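You operate a simulated robot arm through the tools that you are given. There is no shell and no other tool.

You run a simulated two-armed robot. Do the job below in one go: nothing can be reset, and whatever is moved stays where it is left.

TASK
Strip the beige calculator for storage: cell out, cover shut.
Fine: switch off first; the orange cell goes into the empty well of the long cell tin.

The check looks at the end state, three seconds after you hand in, the way a careful person would. Anything else that was tipped, shoved, dropped, spilled or broken makes it a failure. Lids that push on must go on centred and level and be pressed home; caps that screw on are set level and turned clockwise until they are tight.

THE ROBOT
Two 7-joint arms with four-finger grippers on one trunk that stands fixed in place. Base frame: the origin is at the foot of the trunk, x ahead of it, y to its left, z up; the work surface is at about z = 740. Readings come in mm, degrees, newtons and seconds.
The left shoulder is at [40, 181, 1130], the right one opposite. With the tool pointing down near the work surface each hand reaches from about 300 to 820 mm from the base axis, measured 20 degrees to its own side. Payload 3.67 kg a hand.
The tool frame of a hand sits at the grasp point between the pads (the TCP): z along the fingers, y along the line on which they close. The tips reach 28 mm beyond it. The gripper opens to 112 mm. The gripper's body begins 73 mm behind the TCP.
Orientation is told as [roll, pitch, yaw] about the base's x, y, z axes, in that order, counted from this pose: with the fingers straight down and closing along the base's y, the tool's x points along the base's -x, its y along +y and its z along -z.

THE INTERFACE
- The arms move only by the tool apply_moves. It takes "left_targets", "right_targets" or both (then of equal length, played together; a hand with none holds still); each is a list of rows, each a list of 3 entries, a list of its own where there are three numbers: the shift along the tool's x, y, z in mm, then the turn, a rotation vector about the tool's x, y, z in degrees, then the finger opening in mm, from 0 to 112. In form: [[[dx, dy, dz], [ax, ay, az], gripper], ...]. A call has 1 to 20 rows; each row shifts and turns the commanded pose from where the row before left it, along the tool's axes as they then stand. Each row takes 0.2 s and may step no farther than 50 mm and 8.6 degrees from the row before; otherwise, or with a gripper value out of range, the whole call is refused. A pose out of reach is approached as far as the arm can. The call stops where the force on the tool passes 40 N (or 10 N more than at its start, if that is more) or the arm is blocked; 0.2 s more then pass. Each finger halts on what it meets, pressing with about 33 N; the grip force reading is that of the motor and also rises with nothing between the fingers. The clock runs only during rows and for 0.2 s after the last one: add rows that do not move to give the fingers time. It gives the time, the measured TCP pose, the force on the tool (base axes), the opening and the grip force at its end, in the units of the frame above (readings bear some noise), with the torque about the TCP (base axes, N m) and any sound that the robot's microphone picked up.
- Cameras (640 x 400 px; columns grow to the right, rows downward): "scene" is now at [103.5, 18.5, 1355.5]; the picture's right is [0.22, -0.98, 0.00], its down [-0.58, -0.13, -0.80] and it looks along [0.78, 0.17, -0.60] (base axes); focal length 310 px, centre (320, 200). "left" rides on the left gripper at [60, 18, -104] in its tool frame; the picture's right is [-0.29, 0.96, 0.00], its down [-0.80, -0.24, -0.55] and it looks along [-0.53, -0.16, 0.83] (tool axes); focal length 234 px, centre (320, 200). "right" rides on the right gripper at [60, -18, -104] in its tool frame; the picture's right is [0.29, 0.96, 0.00], its down [-0.80, 0.24, -0.55] and it looks along [-0.53, 0.16, 0.83] (tool axes); focal length 234 px, centre (320, 200). There is no depth. A picture from a camera that has moved, and an enlarged one, comes with that camera's place and axes in the base frame and with its lens.
- capture(camera): a new picture of that camera. No time passes.
- slide_trunk(by): slides the trunk up (or, below 0, down) by that many mm; the arms and the scene camera ride with it, the base frame stays. It gives what a move gives, with no picture.
- turn_head(pan, tilt): turns the head with the scene camera to pan (to the left, within 86 degrees either way) and tilt (down, from -29 to 69), counted from straight ahead of the robot. It gives what a move gives.
- inspect(camera, box): a new picture of the part [left, top, right, bottom] of that camera's present view, enlarged. No time passes.
- finish_job(): hands the job in; it is judged then, once.

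Places have to be worked out from the pictures, the camera data and where the tool is seen. Open the grippers and draw the arms clear of the work before you hand the job in, unless the task says otherwise.

The tools are called after "Request:" by a JSON object that holds its "method" and its "body". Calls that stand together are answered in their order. apply_moves: Moves the arms, as the interface text tells. Its arguments: {"type":"object","properties":{"left_targets":{"type":"array"},"right_targets":{"type":"array"}},"required":[]} The other tools are called the same way: slide_trunk (by) slides the trunk up or down; turn_head (pan, tilt) turns the head that bears the scene camera; capture (camera) takes a picture; inspect (camera, box) takes an enlarged picture of a part of a camera's view; finish_job () hands the job in.

At the start:

```text
time: 0.0
left_tcp_pos: [452.4, 296.4, 1060.7]
left_tool_rot: [0.0, 0.0, 0.2]
left_contact_force: [0.0, 0.2, 0.5]
left_wrist_torque: [0.02, 0.04, 0.0]
left_width: 112.1
left_grip_force: 0.1
right_tcp_pos: [563.0, -155.6, 1074.8]
right_tool_rot: [0.0, 0.0, 0.0]
right_contact_force: [-0.3, -0.2, 0.8]
right_wrist_torque: [0.0, 0.0, 0.02]
right_width: 111.8
right_grip_force: 0.1
trunk travel left (down, up): [-250.0, 264.0]
head pan, tilt: [12.5, 36.6]
```

scene: 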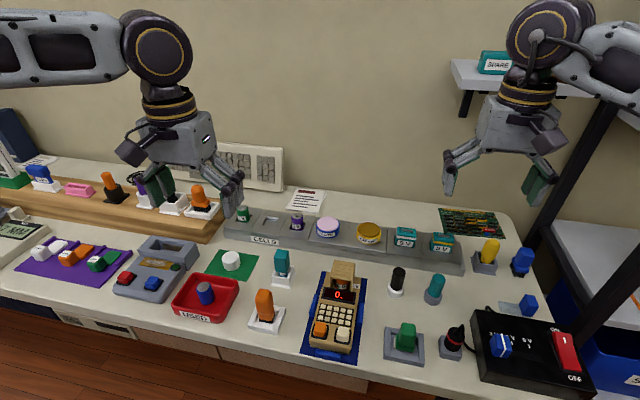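
right: 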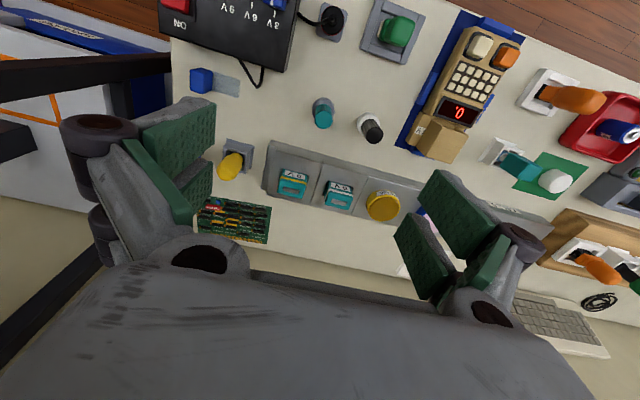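
left: 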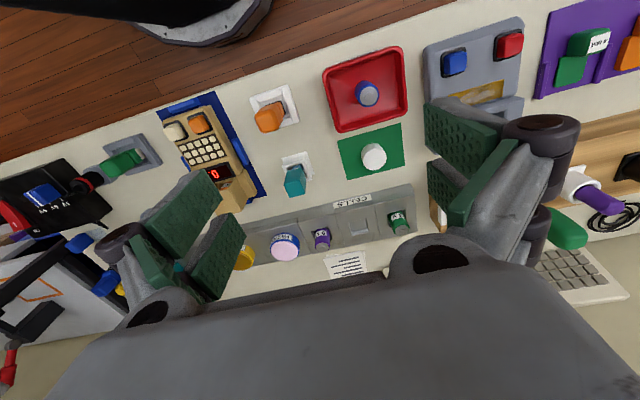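

I'll start by looking closely at the calculator, the cell tin and the card near it.

Request:
{"method": "inspect", "body": {"camera": "scene", "box": [290, 250, 390, 370]}}

Request:
{"method": "inspect", "body": {"camera": "scene", "box": [210, 180, 480, 290]}}

Request:
{"method": "inspect", "body": {"camera": "right", "box": [380, 0, 540, 170]}}

Request:
{"method": "inspect", "body": {"camera": "left", "box": [140, 80, 280, 220]}}

Request:
{"method": "inspect", "body": {"camera": "left", "box": [240, 180, 440, 280]}}

```text
3.33 times, centred on (340, 310) of scene
camera zoom: at [103.5, 18.5, 1355.5], right [0.22, -0.98, 0.0], down [-0.58, -0.13, -0.8], along [0.78, 0.17, -0.6], focal length 1034 px, centre (253, -167)
```

zoom: 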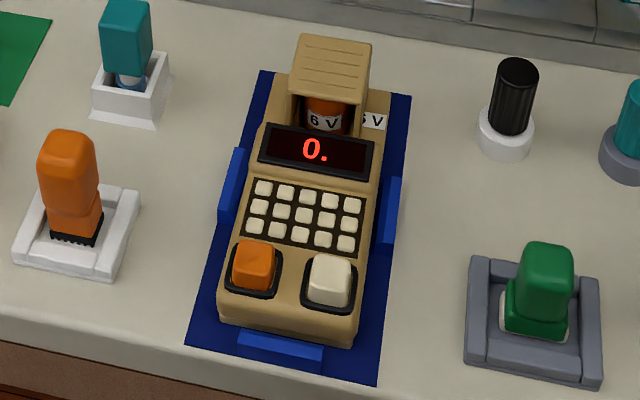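

```text
2.37 times, centred on (345, 235) of scene
camera zoom: at [103.5, 18.5, 1355.5], right [0.22, -0.98, 0.0], down [-0.58, -0.13, -0.8], along [0.78, 0.17, -0.6], focal length 736 px, centre (261, 117)
```

zoom: 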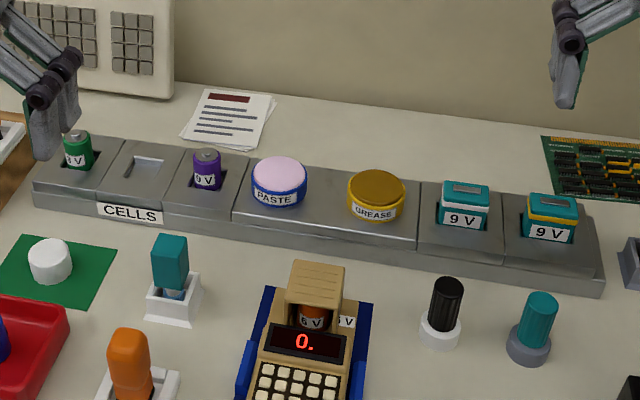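

```text
2.35 times, centred on (460, 85) of right
camera zoom: at [502.9, -173.2, 1180.0], right [-0.29, 0.96, 0.0], down [0.8, 0.24, 0.55], along [0.53, 0.16, -0.83], focal length 551 px, centre (-9, 471)
```

zoom: 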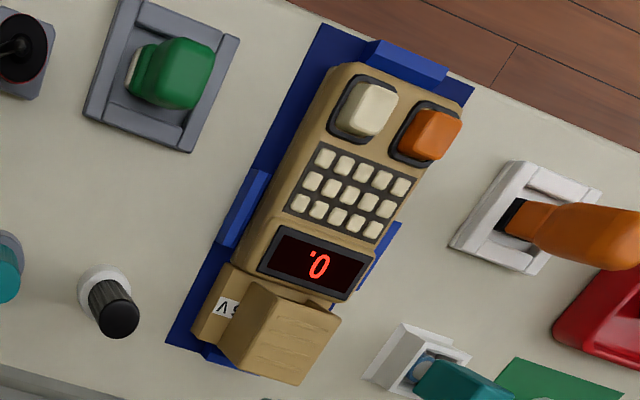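

```text
2.86 times, centred on (210, 150) of left
camera zoom: at [394.5, 314.6, 1165.0], right [0.29, 0.96, 0.0], down [0.8, -0.24, 0.55], along [0.53, -0.16, -0.83], focal length 669 px, centre (634, 343)
```

zoom: 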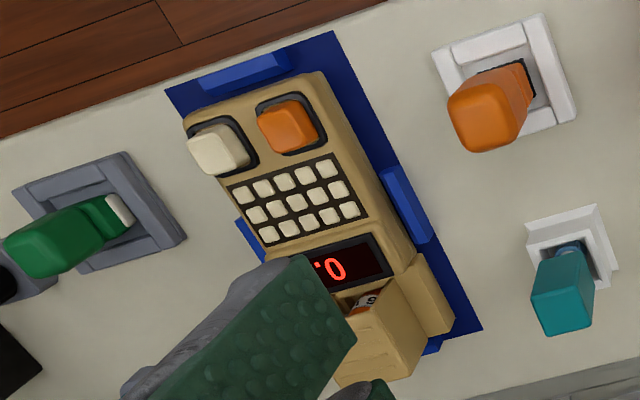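

```text
3.20 times, centred on (340, 230) of left
camera zoom: at [394.5, 314.6, 1165.0], right [0.29, 0.96, 0.0], down [0.8, -0.24, 0.55], along [0.53, -0.16, -0.83], focal length 749 px, centre (256, 104)
```

zoom: 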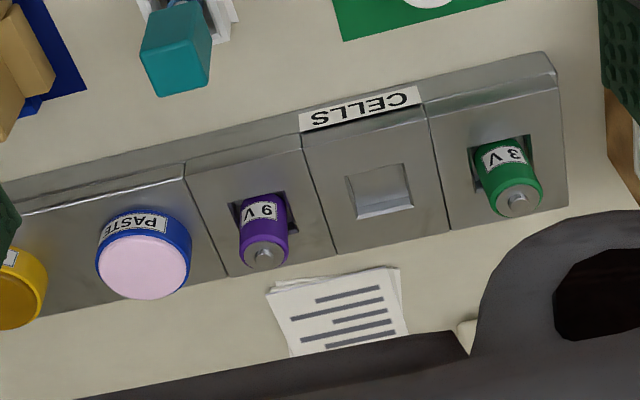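

The calculator is on (shows "0."), with an orange 6 V cell at its back under a raised cover, and the empty well is second from the left in the tin. I'll bring the left hand camera closer for a better look.

Request:
{"method": "apply_moves", "body": {"left_targets": [[[8, -38, 23], [0, 0, 0], 112], [[8, -38, 23], [0, 0, 0], 112], [[8, -38, 23], [0, 0, 0], 112], [[8, -38, 23], [0, 0, 0], 112], [[9, -38, 23], [0, 0, 0], 112]]}}

Request:
{"method": "capture", "body": {"camera": "left"}}

Request:
{"method": "capture", "body": {"camera": "scene"}}

```text
time: 1.2
left_tcp_pos: [414.4, 106.8, 944.8]
left_tool_rot: [-0.1, 0.0, 0.1]
left_contact_force: [0.5, -0.2, 0.5]
left_wrist_torque: [0.0, 0.02, -0.01]
left_width: 112.1
left_grip_force: 0.1
right_tcp_pos: [565.1, -155.3, 1075.8]
right_tool_rot: [-0.1, 0.1, 0.0]
right_contact_force: [0.1, -0.4, -0.5]
right_wrist_torque: [-0.04, 0.03, -0.03]
right_width: 112.0
right_grip_force: 0.0
trunk travel left (down, up): [-250.0, 264.0]
head pan, tilt: [12.5, 36.6]
```

```text
taken
camera left: at [355.5, 124.9, 1048.5], right [0.29, 0.96, 0.0], down [0.8, -0.24, 0.55], along [0.53, -0.16, -0.83], focal length 234 px, centre (320, 200)
```

left: 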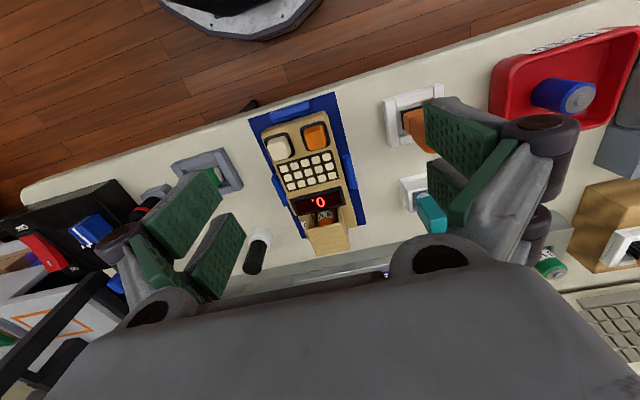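

```text
taken
camera scene: at [104.8, 18.3, 1355.4], right [0.22, -0.98, 0.0], down [-0.58, -0.13, -0.8], along [0.78, 0.17, -0.6], focal length 310 px, centre (320, 200)
```

scene: 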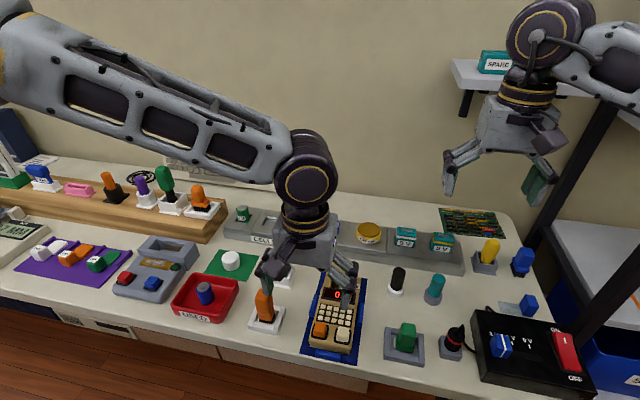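

Request:
{"method": "inspect", "body": {"camera": "left", "box": [250, 90, 370, 265]}}

Request:
{"method": "inspect", "body": {"camera": "left", "box": [285, 180, 365, 260]}}

```text
2.29 times, centred on (310, 178) of left
camera zoom: at [355.5, 124.9, 1048.5], right [0.29, 0.96, 0.0], down [0.8, -0.24, 0.55], along [0.53, -0.16, -0.83], focal length 535 px, centre (343, 251)
```

zoom: 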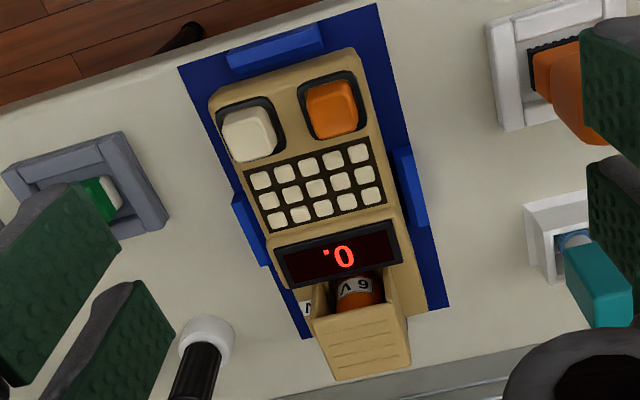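

```text
5.00 times, centred on (325, 220) of left
camera zoom: at [355.5, 124.9, 1048.5], right [0.29, 0.96, 0.0], down [0.8, -0.24, 0.55], along [0.53, -0.16, -0.83], focal length 1171 px, centre (295, 100)
```

zoom: 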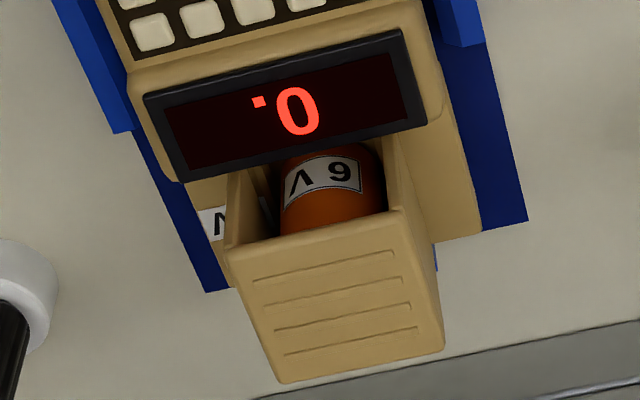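

The hood over the cell needs a side view to understand how it opens. I'll draw the left hand away and bring the right hand, rolled 40°, to look from the right side.

Request:
{"method": "apply_moves", "body": {"left_targets": [[[0, 30, -30], [0, 0, 0], 112], [[0, 30, -30], [0, 0, 0], 112], [[0, 30, -30], [0, 0, 0], 112], [[0, 30, 0], [0, 0, 0], 112], [[0, 30, 0], [0, 0, 0], 112], [[0, 0, 0], [0, 0, 0], 112], [[0, 0, 0], [0, 0, 0], 112], [[0, 0, 0], [0, 0, 0], 112], [[0, 0, 0], [0, 0, 0], 112], [[0, 0, 0], [0, 0, 0], 112]], "right_targets": [[[0, 0, 0], [-8, 0, 0], 112], [[0, 0, 0], [-8, 0, 0], 112], [[0, 0, 0], [-8, 0, 0], 112], [[0, 0, 0], [-8, 0, 0], 112], [[0, 0, 0], [-8, 0, 0], 112], [[21, -6, 42], [0, 0, 0], 112], [[21, -6, 42], [0, 0, 0], 112], [[21, -6, 42], [0, 0, 0], 112], [[21, -6, 42], [0, 0, 0], 112], [[21, -6, 42], [0, 0, 0], 112]]}}

Request:
{"method": "capture", "body": {"camera": "right"}}

Request:
{"method": "capture", "body": {"camera": "scene"}}

```text
time: 3.4
left_tcp_pos: [412.6, 256.9, 1038.5]
left_tool_rot: [0.0, 0.0, 0.1]
left_contact_force: [-0.9, 0.6, -0.7]
left_wrist_torque: [0.0, -0.02, 0.03]
left_width: 112.3
left_grip_force: 0.0
right_tcp_pos: [459.0, -42.0, 897.7]
right_tool_rot: [39.9, -0.1, 0.0]
right_contact_force: [0.5, -0.1, -0.2]
right_wrist_torque: [0.04, -0.01, -0.02]
right_width: 111.7
right_grip_force: 0.1
trunk travel left (down, up): [-250.0, 264.0]
head pan, tilt: [12.5, 36.6]
```

```text
taken
camera right: at [399.3, -122.9, 965.7], right [-0.29, 0.73, 0.62], down [0.8, -0.17, 0.58], along [0.53, 0.66, -0.53], focal length 234 px, centre (320, 200)
```

right: 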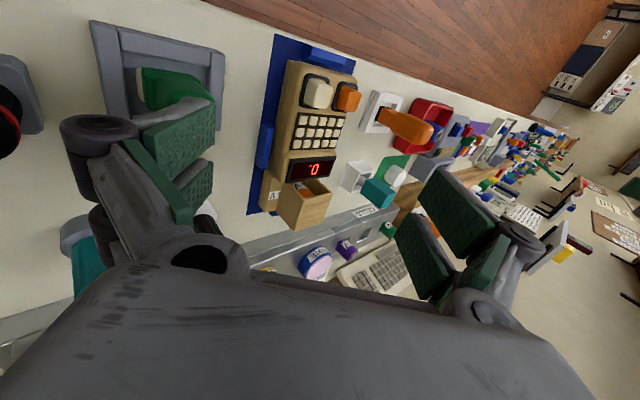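

```text
taken
camera scene: at [103.4, 18.9, 1355.5], right [0.22, -0.98, 0.0], down [-0.58, -0.13, -0.8], along [0.78, 0.17, -0.6], focal length 310 px, centre (320, 200)
```

scene: 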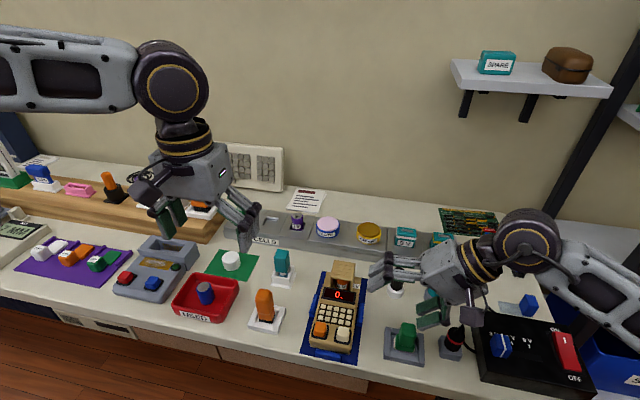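

Request:
{"method": "inspect", "body": {"camera": "right", "box": [240, 30, 370, 240]}}

Request:
{"method": "inspect", "body": {"camera": "right", "box": [250, 150, 350, 235]}}

```text
1.90 times, centred on (305, 135) of right
camera zoom: at [399.3, -122.9, 965.7], right [-0.29, 0.73, 0.62], down [0.8, -0.17, 0.58], along [0.53, 0.66, -0.53], focal length 446 px, centre (349, 324)
```

zoom: 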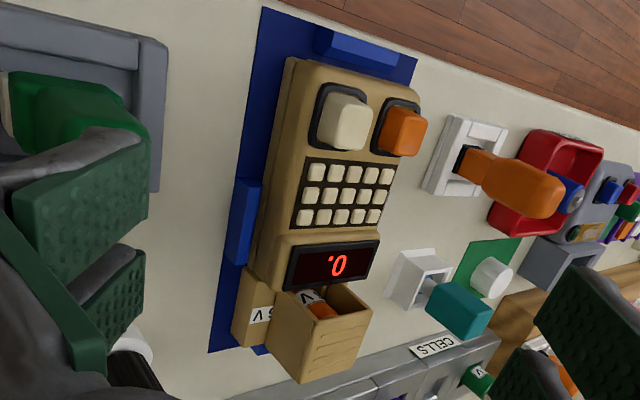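

```text
4.71 times, centred on (300, 192) of right
camera zoom: at [399.3, -122.9, 965.7], right [-0.29, 0.73, 0.62], down [0.8, -0.17, 0.58], along [0.53, 0.66, -0.53], focal length 1102 px, centre (414, 235)
```

zoom: 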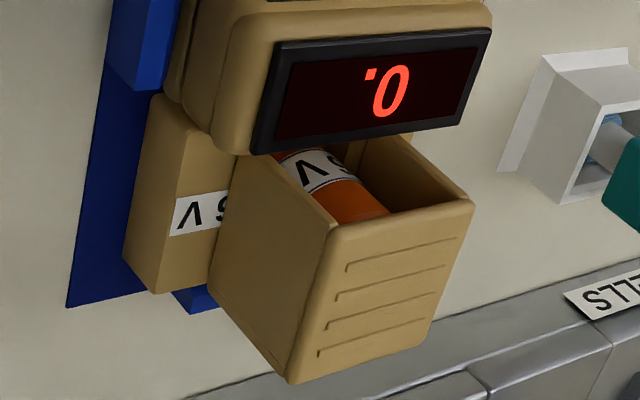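

The hood top is about 50×50 mm at z≈806 (x 552–602, y 46–95), with cross ridges that suggest sliding along x. I'll check the paper card, the buttons and the other areas at high zoom for markings.

Request:
{"method": "inspect", "body": {"camera": "scene", "box": [282, 184, 330, 216]}}

Request:
{"method": "inspect", "body": {"camera": "scene", "box": [305, 310, 365, 365]}}

Request:
{"method": "inspect", "body": {"camera": "right", "box": [280, 60, 370, 150]}}

Request:
{"method": "inspect", "body": {"camera": "scene", "box": [110, 230, 240, 325]}}

Request:
{"method": "inspect", "body": {"camera": "scene", "box": [315, 255, 365, 300]}}

```text
12.50 times, centred on (306, 200) of scene
camera zoom: at [103.4, 18.9, 1355.5], right [0.22, -0.98, 0.0], down [-0.58, -0.13, -0.8], along [0.78, 0.17, -0.6], focal length 3879 px, centre (495, 200)
```

zoom: 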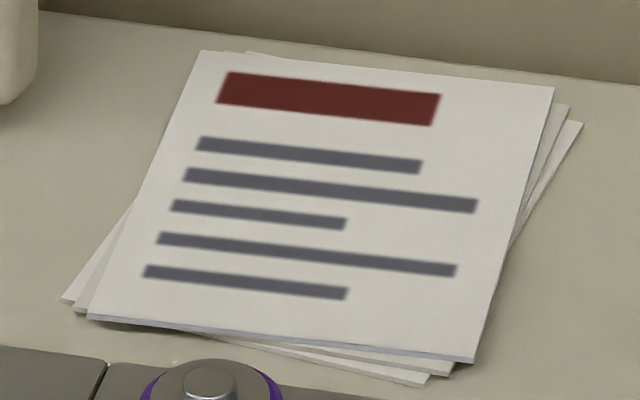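

```text
7.27 times, centred on (335, 338) of scene
camera zoom: at [103.4, 18.9, 1355.5], right [0.22, -0.98, 0.0], down [-0.58, -0.13, -0.8], along [0.78, 0.17, -0.6], focal length 2257 px, centre (211, -800)
```

zoom: 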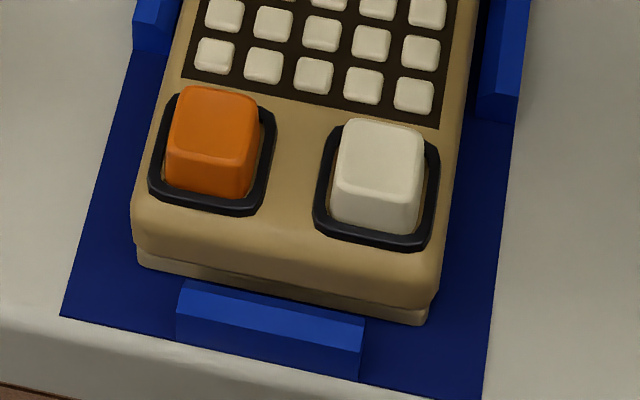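

```text
4.44 times, centred on (325, 105) of right
camera zoom: at [399.3, -122.9, 965.7], right [-0.29, 0.73, 0.62], down [0.8, -0.17, 0.58], along [0.53, 0.66, -0.53], focal length 1041 px, centre (298, 622)
```

zoom: 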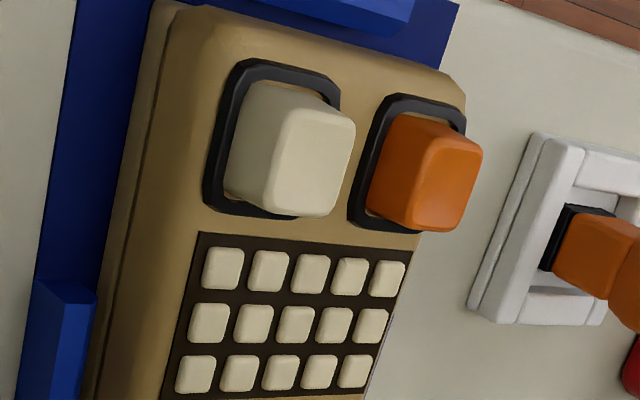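

```text
4.21 times, centred on (175, 278) of scene
camera zoom: at [103.4, 18.9, 1355.5], right [0.22, -0.98, 0.0], down [-0.58, -0.13, -0.8], along [0.78, 0.17, -0.6], focal length 1307 px, centre (930, -126)
```

zoom: 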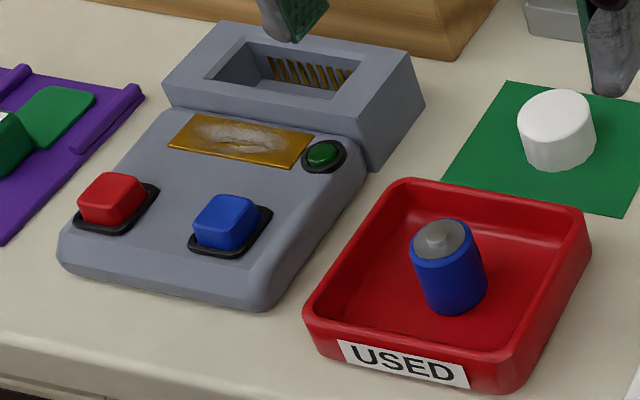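

```text
8.89 times, centred on (340, 278) of scene
camera zoom: at [103.4, 18.9, 1355.5], right [0.22, -0.98, 0.0], down [-0.58, -0.13, -0.8], along [0.78, 0.17, -0.6], focal length 2758 px, centre (142, -489)
```

zoom: 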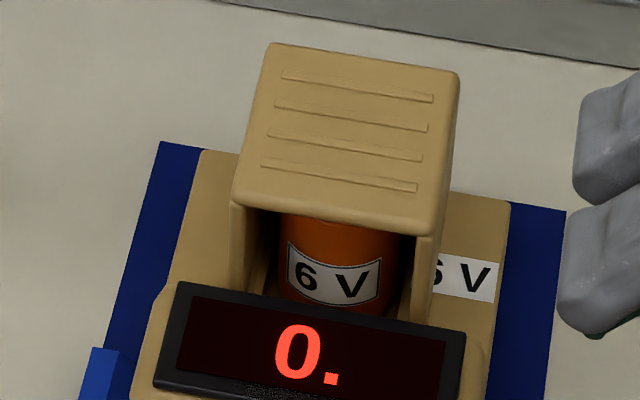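

Nothing is labelled on the buttons or the paper, so I'll look at the hood from lower on the right to see how it meets the display housing and the tail.

Request:
{"method": "apply_moves", "body": {"right_targets": [[[10.25, -28.4, -16], [0, 0, 0], 90], [[10.25, -28.4, -16], [0, 0, 0], 70], [[10.25, -28.4, -16], [0, 0, 0], 70], [[10.25, -28.4, -16], [0, 0, 0], 70], [[0, 0, 0], [-6.67, 0, 0], 70], [[0, 0, 0], [-6.67, 0, 0], 70], [[0, 0, 0], [-6.67, 0, 0], 70]]}}

Request:
{"method": "capture", "body": {"camera": "right"}}

Request:
{"method": "inspect", "body": {"camera": "right", "box": [270, 130, 370, 230]}}

```text
time: 5.0
left_tcp_pos: [412.2, 255.9, 1037.2]
left_tool_rot: [0.0, -0.1, 0.1]
left_contact_force: [-0.6, 0.3, 0.0]
left_wrist_torque: [0.01, 0.0, -0.01]
left_width: 111.8
left_grip_force: 0.0
right_tcp_pos: [417.4, -172.8, 872.0]
right_tool_rot: [60.1, -0.1, 0.0]
right_contact_force: [-0.4, -0.1, -0.8]
right_wrist_torque: [-0.02, 0.02, 0.0]
right_width: 69.9
right_grip_force: 0.0
trunk travel left (down, up): [-250.0, 264.0]
head pan, tilt: [12.5, 36.6]
```

```text
taken
camera right: at [357.2, -271.4, 908.2], right [-0.29, 0.48, 0.83], down [0.8, -0.36, 0.48], along [0.53, 0.8, -0.28], focal length 234 px, centre (320, 200)
```

right: 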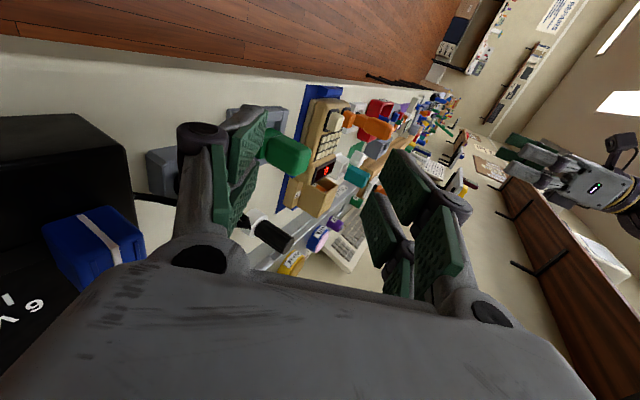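

```text
4.00 times, centred on (320, 180) of right
camera zoom: at [357.2, -271.4, 908.2], right [-0.29, 0.48, 0.83], down [0.8, -0.36, 0.48], along [0.53, 0.8, -0.28], focal length 937 px, centre (320, 280)
```

zoom: 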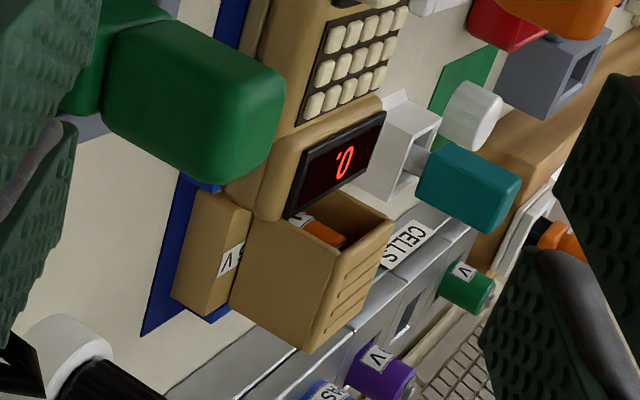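

The hood looks like a slide-back cover butted near the display housing. First the switch: orange button top is at about (439.5, 93.4, 784). I'll bring the left hand with closed fingers above it, 15 mm off.

Request:
{"method": "apply_moves", "body": {"left_targets": [[[-7, -40.6, 0], [0, 0, 0], 80], [[-7, -40.6, 0], [0, 0, 0], 40], [[-7, -40.6, 0], [0, 0, 0], 0], [[-6.5, -40.6, 0], [0, 0, 0], 0], [[0, 0, 35], [0, 0, 0], 0], [[0, 0, 35], [0, 0, 0], 0], [[0, 0, 35], [0, 0, 0], 0], [[0, 0, 35], [0, 0, 0], 0], [[0, 0, 35], [0, 0, 0], 0], [[0, 0, 30], [0, 0, 0], 0]]}}

Request:
{"method": "capture", "body": {"camera": "scene"}}

Request:
{"method": "capture", "body": {"camera": "right"}}

Request:
{"method": "capture", "body": {"camera": "left"}}

```text
time: 7.2
left_tcp_pos: [440.7, 92.3, 831.4]
left_tool_rot: [0.2, 0.1, 0.1]
left_contact_force: [-0.3, -0.3, 0.3]
left_wrist_torque: [-0.02, 0.01, 0.01]
left_width: 0.2
left_grip_force: 33.4
right_tcp_pos: [417.6, -172.2, 872.1]
right_tool_rot: [60.0, 0.0, 0.0]
right_contact_force: [0.3, 0.5, -0.5]
right_wrist_torque: [0.0, 0.0, 0.03]
right_width: 70.0
right_grip_force: 0.1
trunk travel left (down, up): [-250.0, 264.0]
head pan, tilt: [12.5, 36.6]
```

```text
taken
camera scene: at [104.0, 18.7, 1355.5], right [0.22, -0.98, 0.0], down [-0.58, -0.13, -0.8], along [0.78, 0.17, -0.6], focal length 310 px, centre (320, 200)
```

scene: 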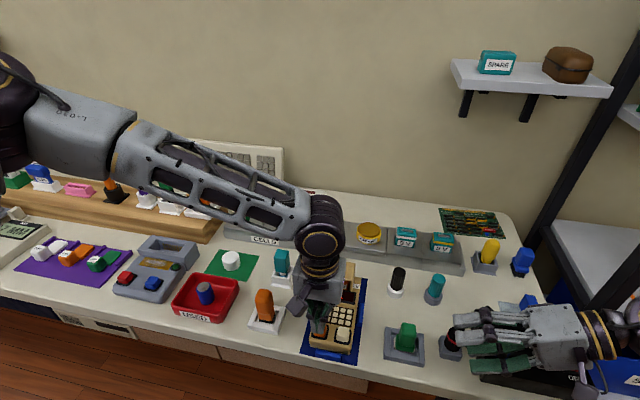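

```text
taken
camera right: at [357.4, -270.7, 908.2], right [-0.29, 0.48, 0.83], down [0.8, -0.36, 0.48], along [0.53, 0.8, -0.28], focal length 234 px, centre (320, 200)
```

right: 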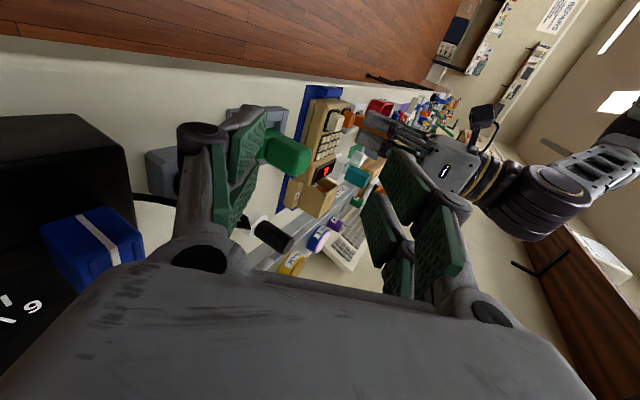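

```text
taken
camera left: at [382.6, 112.0, 933.8], right [0.29, 0.96, 0.0], down [0.8, -0.24, 0.55], along [0.53, -0.16, -0.83], focal length 234 px, centre (320, 200)
```

left: 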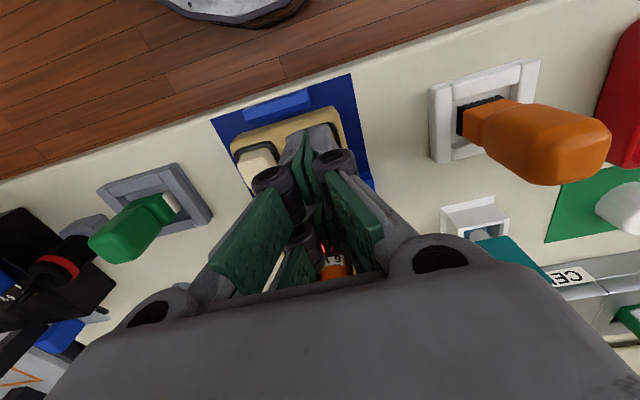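

Request:
{"method": "inspect", "body": {"camera": "scene", "box": [295, 300, 375, 370]}}

Request:
{"method": "inspect", "body": {"camera": "right", "box": [285, 90, 385, 190]}}

Request:
{"method": "inspect", "body": {"camera": "left", "box": [210, 70, 400, 200]}}

```text
5.71 times, centred on (335, 335) of scene
camera zoom: at [104.0, 18.7, 1355.5], right [0.22, -0.98, 0.0], down [-0.58, -0.13, -0.8], along [0.78, 0.17, -0.6], focal length 1773 px, centre (234, -571)
```

zoom: 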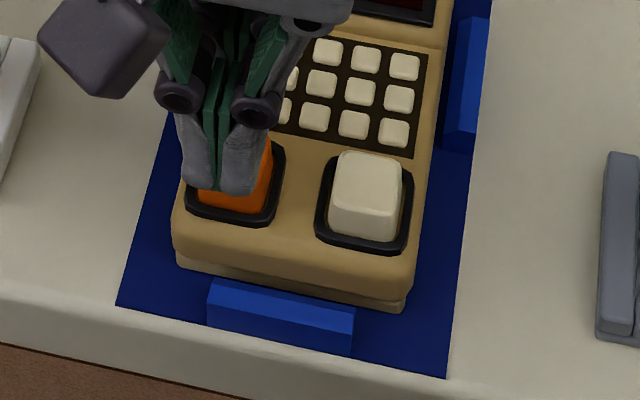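

```text
4.00 times, centred on (335, 140) of right
camera zoom: at [357.4, -270.7, 908.2], right [-0.29, 0.48, 0.83], down [0.8, -0.36, 0.48], along [0.53, 0.8, -0.28], focal length 937 px, centre (260, 440)
```

zoom: 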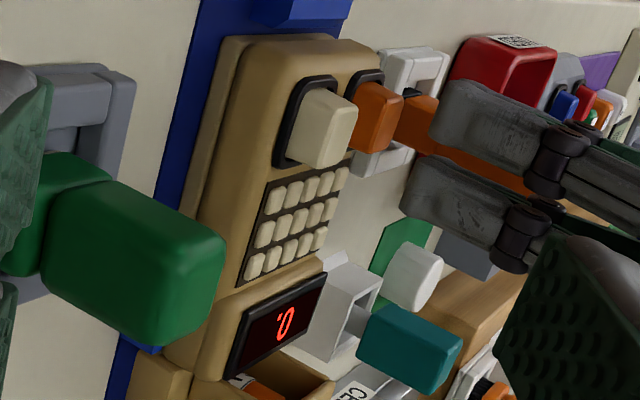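

```text
3.08 times, centred on (305, 135) of left
camera zoom: at [382.6, 112.0, 933.8], right [0.29, 0.96, 0.0], down [0.8, -0.24, 0.55], along [0.53, -0.16, -0.83], focal length 720 px, centre (366, 400)
```

zoom: 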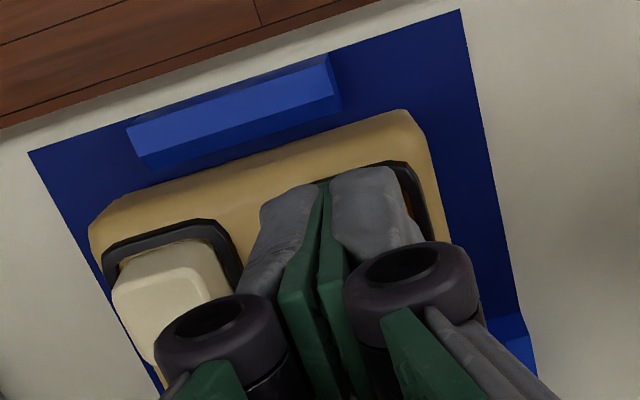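

The closed fingertips are centred above the orange button, about 19 mm clear. I'll lower slowly to press it.

Request:
{"method": "apply_moves", "body": {"left_targets": [[[0, 1.5, 6], [0, 0, 0], 0], [[0, 0, 5], [0, 0, 0], 0], [[0, 0, 3], [0, 0, 0], 0], [[0, 0, 2], [0, 0, 0], 0], [[0, 0, 2], [0, 0, 0], 0]]}}

Request:
{"method": "inspect", "body": {"camera": "right", "box": [285, 90, 385, 190]}}

```text
time: 8.4
left_tcp_pos: [439.2, 97.6, 815.2]
left_tool_rot: [0.0, 0.0, 0.1]
left_contact_force: [0.0, 0.0, 0.0]
left_wrist_torque: [0.02, 0.0, 0.0]
left_width: 0.1
left_grip_force: 32.7
right_tcp_pos: [417.5, -171.4, 871.5]
right_tool_rot: [60.0, 0.1, 0.0]
right_contact_force: [-0.3, 1.4, 1.2]
right_wrist_torque: [0.0, 0.01, 0.02]
right_width: 69.9
right_grip_force: 0.0
trunk travel left (down, up): [-250.0, 264.0]
head pan, tilt: [12.5, 36.6]
```

```text
4.00 times, centred on (335, 140) of right
camera zoom: at [357.0, -271.0, 908.3], right [-0.29, 0.48, 0.83], down [0.8, -0.36, 0.48], along [0.53, 0.8, -0.28], focal length 937 px, centre (260, 440)
```

zoom: 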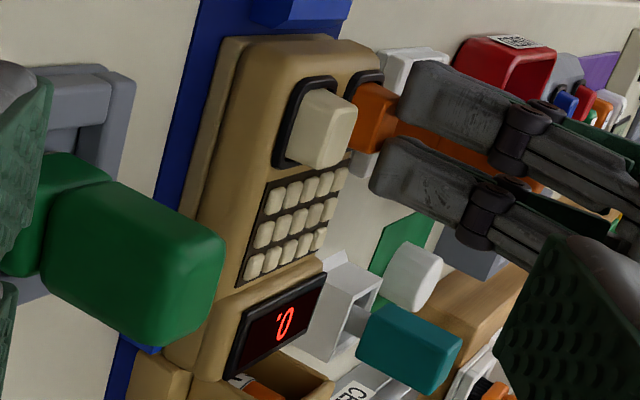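

Not yet in contact (tips ≈ z 787). Continuing down in small steps.

Request:
{"method": "apply_moves", "body": {"left_targets": [[[0, -2, 2], [0, 0, 0], 0], [[0, 0, 2], [0, 0, 0], 0], [[0, 0, 1.5], [0, 0, 0], 0]]}}

Request:
{"method": "inspect", "body": {"camera": "right", "box": [285, 90, 385, 190]}}

```text
time: 9.2
left_tcp_pos: [438.4, 98.4, 811.8]
left_tool_rot: [-0.1, -0.2, 0.0]
left_contact_force: [0.6, -0.7, 0.9]
left_wrist_torque: [-0.03, 0.0, 0.0]
left_width: 6.0
left_grip_force: 32.9
left hand out of reach, approached as far as the arm can: row 1
right_tcp_pos: [416.6, -172.3, 870.6]
right_tool_rot: [60.0, 0.0, 0.1]
right_contact_force: [0.1, -0.4, -0.1]
right_wrist_torque: [0.0, 0.02, -0.02]
right_width: 69.9
right_grip_force: 0.1
trunk travel left (down, up): [-250.0, 264.0]
head pan, tilt: [12.5, 36.6]
```

```text
4.00 times, centred on (335, 140) of right
camera zoom: at [357.0, -271.0, 908.3], right [-0.29, 0.48, 0.83], down [0.8, -0.36, 0.48], along [0.53, 0.8, -0.28], focal length 937 px, centre (260, 440)
```

zoom: 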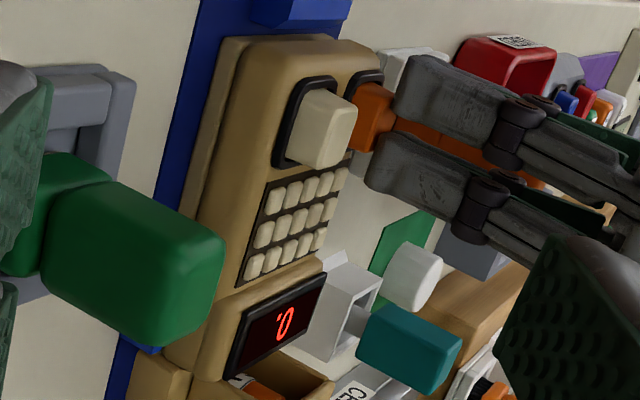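

The opening reads 6 mm and a row was limited by reach, so I'll look closer before going on.

Request:
{"method": "capture", "body": {"camera": "left"}}

Request:
{"method": "inspect", "body": {"camera": "scene", "box": [295, 300, 375, 370]}}

Request:
{"method": "capture", "body": {"camera": "scene"}}

```text
taken
camera left: at [380.3, 116.8, 914.8], right [0.29, 0.96, 0.0], down [0.8, -0.24, 0.56], along [0.53, -0.16, -0.83], focal length 234 px, centre (320, 200)
```

left: 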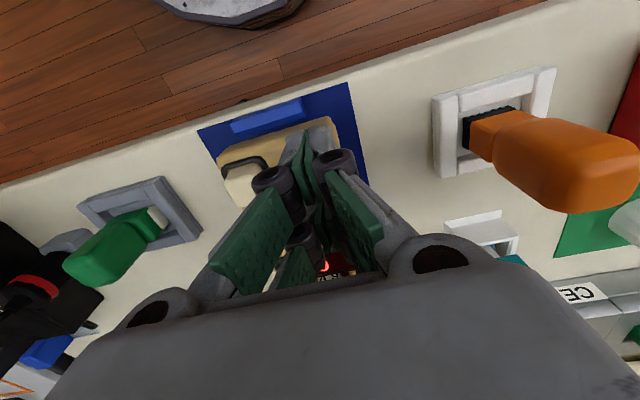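

```text
5.71 times, centred on (335, 335) of scene
camera zoom: at [103.4, 18.3, 1355.5], right [0.22, -0.98, 0.0], down [-0.58, -0.13, -0.8], along [0.78, 0.17, -0.6], focal length 1773 px, centre (234, -571)
```

zoom: 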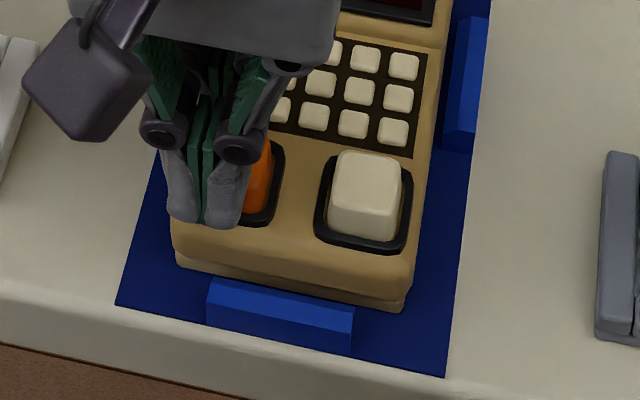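

```text
taken
camera scene: at [103.4, 18.3, 1355.5], right [0.22, -0.98, 0.0], down [-0.58, -0.13, -0.8], along [0.78, 0.17, -0.6], focal length 310 px, centre (320, 200)
```

scene: 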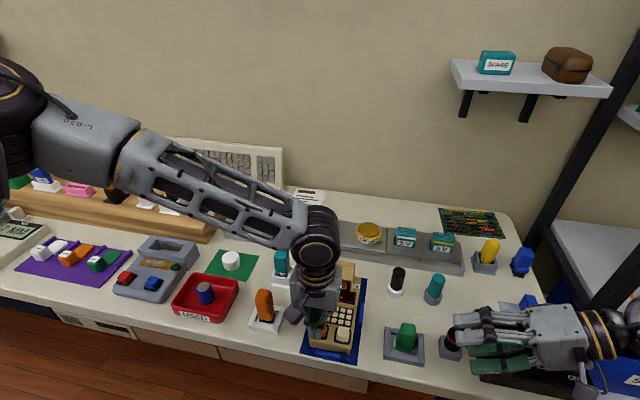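

The hand slid off in +y at a reach limit. I'll lift off and see whether the pose recovers.

Request:
{"method": "apply_moves", "body": {"left_targets": [[[0, 0, -10], [0, 0, 0], 0], [[0, 0, -15], [0, 0, 0], 0], [[0, 0, 0], [0, 0, 0], 0], [[0, 0, 0], [0, 0, 0], 0]]}}

Request:
{"method": "capture", "body": {"camera": "scene"}}

Request:
{"method": "inspect", "body": {"camera": "scene", "box": [295, 300, 375, 370]}}

```text
time: 10.2
left_tcp_pos: [439.4, 98.6, 835.1]
left_tool_rot: [0.1, 0.0, 0.2]
left_contact_force: [-0.3, -0.5, 0.0]
left_wrist_torque: [0.04, -0.01, 0.0]
left_width: 0.0
left_grip_force: 33.2
right_tcp_pos: [418.3, -172.1, 872.6]
right_tool_rot: [60.0, 0.0, 0.0]
right_contact_force: [-0.8, 0.5, -0.5]
right_wrist_torque: [0.02, -0.01, 0.0]
right_width: 69.9
right_grip_force: 0.0
trunk travel left (down, up): [-250.0, 264.0]
head pan, tilt: [12.5, 36.6]
```

```text
taken
camera scene: at [103.2, 18.3, 1355.5], right [0.22, -0.98, 0.0], down [-0.58, -0.13, -0.8], along [0.78, 0.17, -0.6], focal length 310 px, centre (320, 200)
```

scene: 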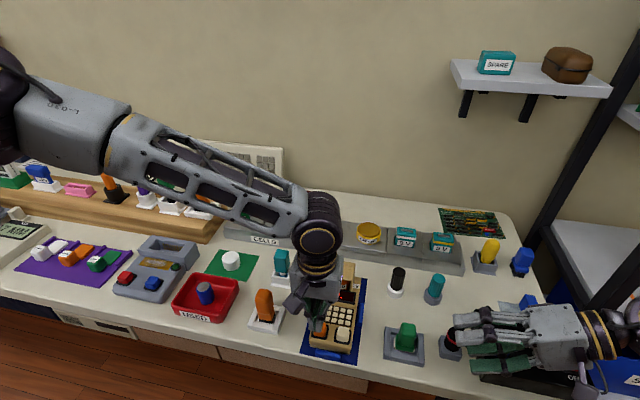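

```text
5.71 times, centred on (335, 335) of scene
camera zoom: at [103.2, 18.3, 1355.5], right [0.22, -0.98, 0.0], down [-0.58, -0.13, -0.8], along [0.78, 0.17, -0.6], focal length 1773 px, centre (234, -571)
```

zoom: 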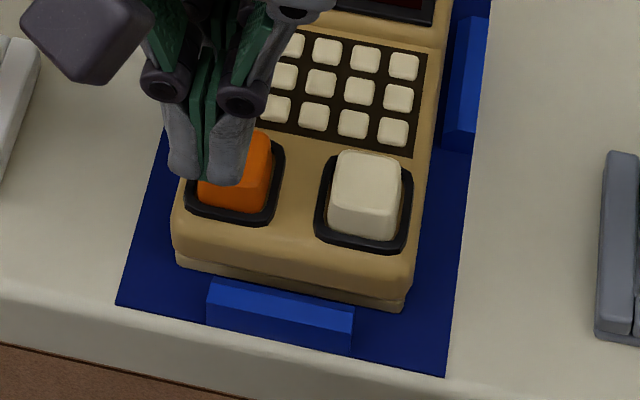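

I'll try a small shift back in −y to see if the limit is still felt there.

Request:
{"method": "apply_moves", "body": {"left_targets": [[[0, -2.5, 0], [0, 0, 0], 0], [[0, -2.5, 0], [0, 0, 0], 0], [[0, 0, 0], [0, 0, 0], 0]]}}

Request:
{"method": "inspect", "body": {"camera": "scene", "box": [295, 300, 375, 370]}}

```text
time: 11.0
left_tcp_pos: [439.3, 92.0, 836.5]
left_tool_rot: [0.0, 0.0, 0.1]
left_contact_force: [-0.1, -0.2, -0.4]
left_wrist_torque: [-0.02, 0.01, -0.01]
left_width: 0.0
left_grip_force: 33.3
right_tcp_pos: [417.8, -171.7, 872.0]
right_tool_rot: [59.9, 0.0, 0.0]
right_contact_force: [0.0, -0.3, 0.0]
right_wrist_torque: [-0.02, 0.01, -0.01]
right_width: 70.1
right_grip_force: 0.0
trunk travel left (down, up): [-250.0, 264.0]
head pan, tilt: [12.5, 36.6]
```

```text
5.71 times, centred on (335, 335) of scene
camera zoom: at [103.4, 18.4, 1355.5], right [0.22, -0.98, 0.0], down [-0.58, -0.13, -0.8], along [0.78, 0.17, -0.6], focal length 1773 px, centre (234, -571)
```

zoom: 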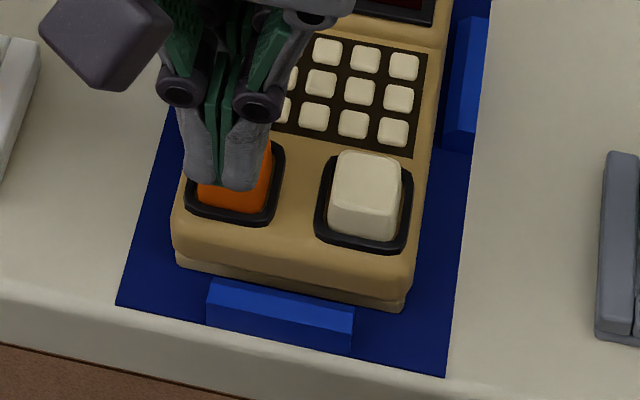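

At this height it recovers, so the limit comes when lowering (arm too folded). I'll raise the trunk 120 mm to unfold the arm, then come back down.

Request:
{"method": "slide_trunk", "body": {"by": 120}}

Request:
{"method": "apply_moves", "body": {"left_targets": [[[0, 0, 30], [0, 0, 0], 0], [[0, 0, 30], [0, 0, 0], 0], [[0, 0, 30], [0, 0, 0], 0], [[0, 0, 22], [0, 0, 0], 0], [[0, 0, 0], [0, 0, 0], 0]]}}

Request:
{"method": "capture", "body": {"camera": "scene"}}

Request:
{"method": "capture", "body": {"camera": "right"}}

```text
time: 12.5
left_tcp_pos: [439.8, 93.5, 955.2]
left_tool_rot: [0.0, -0.1, 0.0]
left_contact_force: [-0.3, 0.3, 0.3]
left_wrist_torque: [0.02, 0.02, -0.04]
left_width: 0.1
left_grip_force: 32.6
right_tcp_pos: [418.0, -172.4, 990.7]
right_tool_rot: [60.0, 0.0, 0.0]
right_contact_force: [0.0, 0.3, -0.5]
right_wrist_torque: [-0.01, -0.02, 0.01]
right_width: 70.1
right_grip_force: 0.1
trunk travel left (down, up): [-370.0, 144.0]
head pan, tilt: [12.5, 36.6]
```

```text
time: 13.7
left_tcp_pos: [425.8, 134.7, 874.1]
left_tool_rot: [0.0, 0.0, 0.1]
left_contact_force: [0.1, 0.2, -0.2]
left_wrist_torque: [0.01, -0.02, 0.03]
left_width: 0.1
left_grip_force: 32.7
left hand out of reach, approached as far as the arm can: row 1, 2, 3, 4
right_tcp_pos: [417.9, -171.7, 990.6]
right_tool_rot: [59.9, 0.0, 0.0]
right_contact_force: [-1.1, 0.8, -0.1]
right_wrist_torque: [-0.04, 0.01, -0.02]
right_width: 69.8
right_grip_force: 0.1
trunk travel left (down, up): [-370.0, 144.0]
head pan, tilt: [12.5, 36.6]
```

```text
taken
camera scene: at [103.3, 18.1, 1474.5], right [0.22, -0.98, 0.0], down [-0.58, -0.13, -0.8], along [0.78, 0.17, -0.6], focal length 310 px, centre (320, 200)
```

scene: 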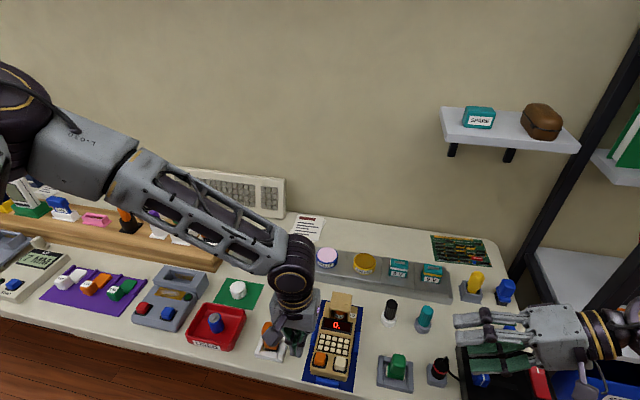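

```text
taken
camera right: at [357.0, -271.2, 1027.3], right [-0.29, 0.48, 0.83], down [0.8, -0.36, 0.48], along [0.53, 0.8, -0.28], focal length 234 px, centre (320, 200)
```

right: 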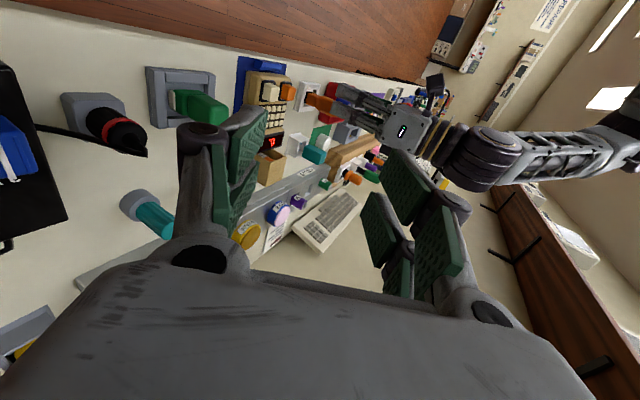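

Raising made it worse, so the trunk should go lower instead. I'll lift both hands well up first, then lower the trunk.

Request:
{"method": "apply_moves", "body": {"left_targets": [[[0, 0, -44], [0, 0, 0], 0], [[0, 0, -44], [0, 0, 0], 0], [[0, 0, -44], [0, 0, 0], 0], [[0, 0, -44], [0, 0, 0], 0], [[0, 0, -44], [0, 0, 0], 0], [[0, 0, 0], [0, 0, 0], 0]], "right_targets": [[[0, 34.6, -20], [0, 0, 0], 70], [[0, 34.6, -20], [0, 0, 0], 70], [[0, 34.6, -20], [0, 0, 0], 70], [[0, 34.6, -20], [0, 0, 0], 70], [[0, 34.6, -20], [0, 0, 0], 70], [[0, 0, 0], [0, 0, 0], 70]]}}

Request:
{"method": "capture", "body": {"camera": "scene"}}

```text
time: 15.1
left_tcp_pos: [426.4, 135.4, 1093.7]
left_tool_rot: [0.0, 0.1, 0.0]
left_contact_force: [0.1, 0.0, 0.2]
left_wrist_torque: [0.0, -0.01, 0.0]
left_width: 0.1
left_grip_force: 33.1
right_tcp_pos: [417.7, -172.8, 1189.9]
right_tool_rot: [60.0, 0.0, 0.0]
right_contact_force: [1.0, -0.1, 0.8]
right_wrist_torque: [-0.01, 0.03, 0.01]
right_width: 69.9
right_grip_force: 0.0
trunk travel left (down, up): [-370.0, 144.0]
head pan, tilt: [12.5, 36.6]
```

```text
taken
camera scene: at [104.1, 18.4, 1474.4], right [0.22, -0.98, 0.0], down [-0.58, -0.13, -0.8], along [0.78, 0.17, -0.6], focal length 310 px, centre (320, 200)
```

scene: 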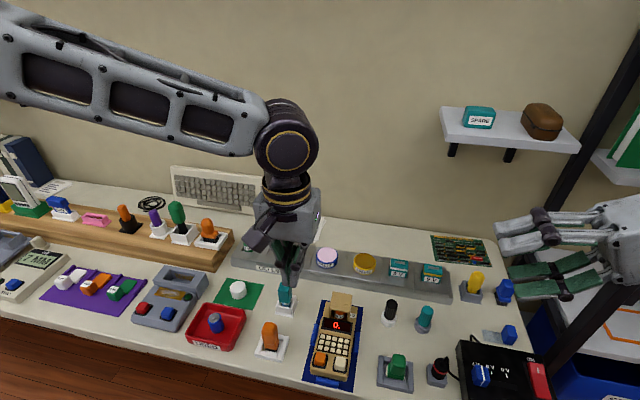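

Both hands are high; lowering the trunk 220 mm.

Request:
{"method": "slide_trunk", "body": {"by": -220}}

Request:
{"method": "capture", "body": {"camera": "scene"}}

```text
time: 17.4
left_tcp_pos: [425.6, 134.7, 874.7]
left_tool_rot: [0.0, 0.0, 0.1]
left_contact_force: [-0.4, 0.2, -0.9]
left_wrist_torque: [0.04, 0.02, -0.03]
left_width: 0.0
left_grip_force: 32.9
right_tcp_pos: [416.9, -172.0, 970.5]
right_tool_rot: [60.0, 0.1, 0.1]
right_contact_force: [0.1, 0.2, -0.2]
right_wrist_torque: [-0.01, -0.01, 0.0]
right_width: 70.0
right_grip_force: 0.0
trunk travel left (down, up): [-150.0, 364.0]
head pan, tilt: [12.5, 36.6]
```

```text
taken
camera scene: at [103.3, 18.4, 1255.5], right [0.22, -0.98, 0.0], down [-0.58, -0.13, -0.8], along [0.78, 0.17, -0.6], focal length 310 px, centre (320, 200)
```

scene: 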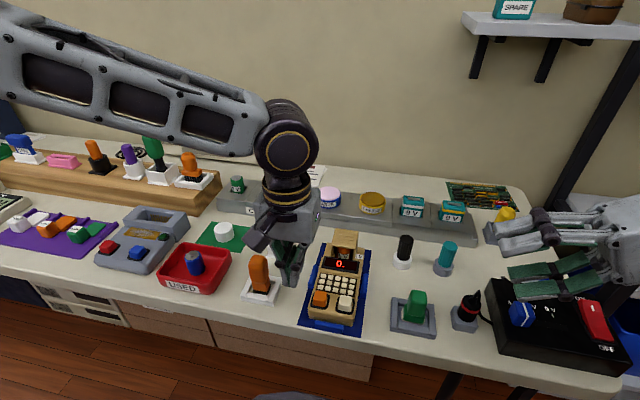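

Now moving the left hand over the orange button at this trunk height, stopping above it.

Request:
{"method": "apply_moves", "body": {"left_targets": [[[-7, -20.5, 0], [0, 0, 0], 0], [[-6.5, -20.5, 0], [0, 0, 0], 0], [[0, 0, 20], [0, 0, 0], 0], [[0, 0, 25], [0, 0, 0], 0], [[0, 0, 10], [0, 0, 0], 0], [[0, 0, 0], [0, 0, 0], 0]]}}

Request:
{"method": "capture", "body": {"camera": "scene"}}

Request:
{"method": "inspect", "body": {"camera": "scene", "box": [290, 260, 380, 340]}}

```text
time: 18.8
left_tcp_pos: [441.6, 92.9, 820.5]
left_tool_rot: [0.0, 0.0, 0.2]
left_contact_force: [-0.5, 0.0, 0.3]
left_wrist_torque: [0.0, 0.0, -0.02]
left_width: 0.0
left_grip_force: 32.8
right_tcp_pos: [416.8, -171.9, 968.9]
right_tool_rot: [60.0, 0.0, 0.0]
right_contact_force: [-0.3, 0.1, 0.1]
right_wrist_torque: [0.01, 0.03, 0.01]
right_width: 70.0
right_grip_force: 0.1
trunk travel left (down, up): [-150.0, 364.0]
head pan, tilt: [12.5, 36.6]
```

```text
taken
camera scene: at [103.5, 18.4, 1255.4], right [0.22, -0.98, 0.0], down [-0.58, -0.13, -0.8], along [0.78, 0.17, -0.6], focal length 310 px, centre (320, 200)
```

scene: 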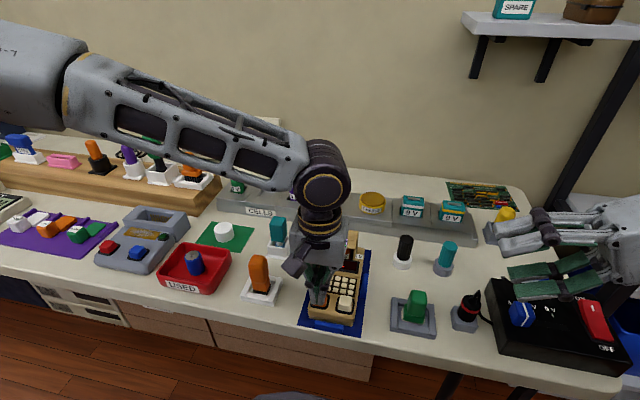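

```text
5.00 times, centred on (335, 300) of scene
camera zoom: at [103.5, 18.4, 1255.4], right [0.22, -0.98, 0.0], down [-0.58, -0.13, -0.8], along [0.78, 0.17, -0.6], focal length 1552 px, centre (245, -300)
```

zoom: 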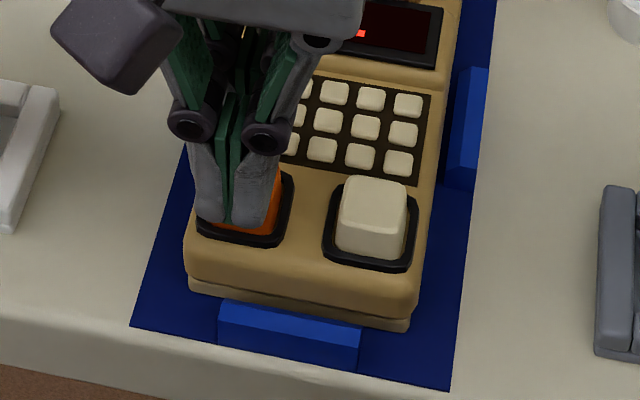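

In reach now. Lowering onto the button in 2 mm steps.

Request:
{"method": "apply_moves", "body": {"left_targets": [[[0, 0, 3], [0, 0, 0], 0], [[0, 0, 2], [0, 0, 0], 0], [[0, 0, 2], [0, 0, 0], 0], [[0, 0, 1.5], [0, 0, 0], 0]]}}

Request:
{"method": "inspect", "body": {"camera": "scene", "box": [290, 240, 380, 340]}}

```text
time: 19.8
left_tcp_pos: [440.7, 92.7, 813.2]
left_tool_rot: [-0.1, 0.1, 0.1]
left_contact_force: [0.2, -0.6, 0.1]
left_wrist_torque: [0.06, 0.0, 0.0]
left_width: 6.1
left_grip_force: 33.3
right_tcp_pos: [417.0, -172.4, 969.1]
right_tool_rot: [60.0, 0.1, 0.0]
right_contact_force: [-0.5, -0.7, -0.3]
right_wrist_torque: [0.01, 0.01, -0.01]
right_width: 69.8
right_grip_force: 0.1
trunk travel left (down, up): [-150.0, 364.0]
head pan, tilt: [12.5, 36.6]
```

```text
4.00 times, centred on (335, 290) of scene
camera zoom: at [103.4, 18.4, 1255.4], right [0.22, -0.98, 0.0], down [-0.58, -0.13, -0.8], along [0.78, 0.17, -0.6], focal length 1241 px, centre (260, -160)
```

zoom: 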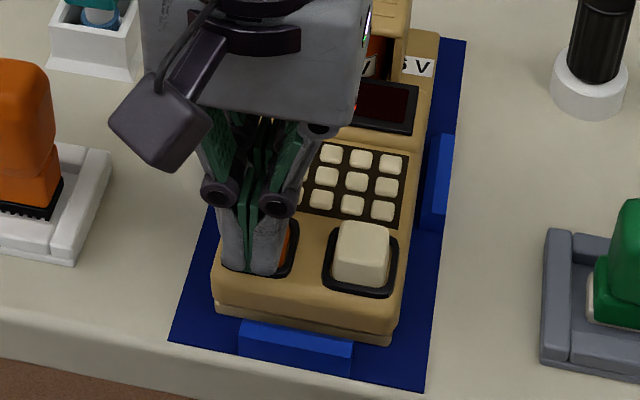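

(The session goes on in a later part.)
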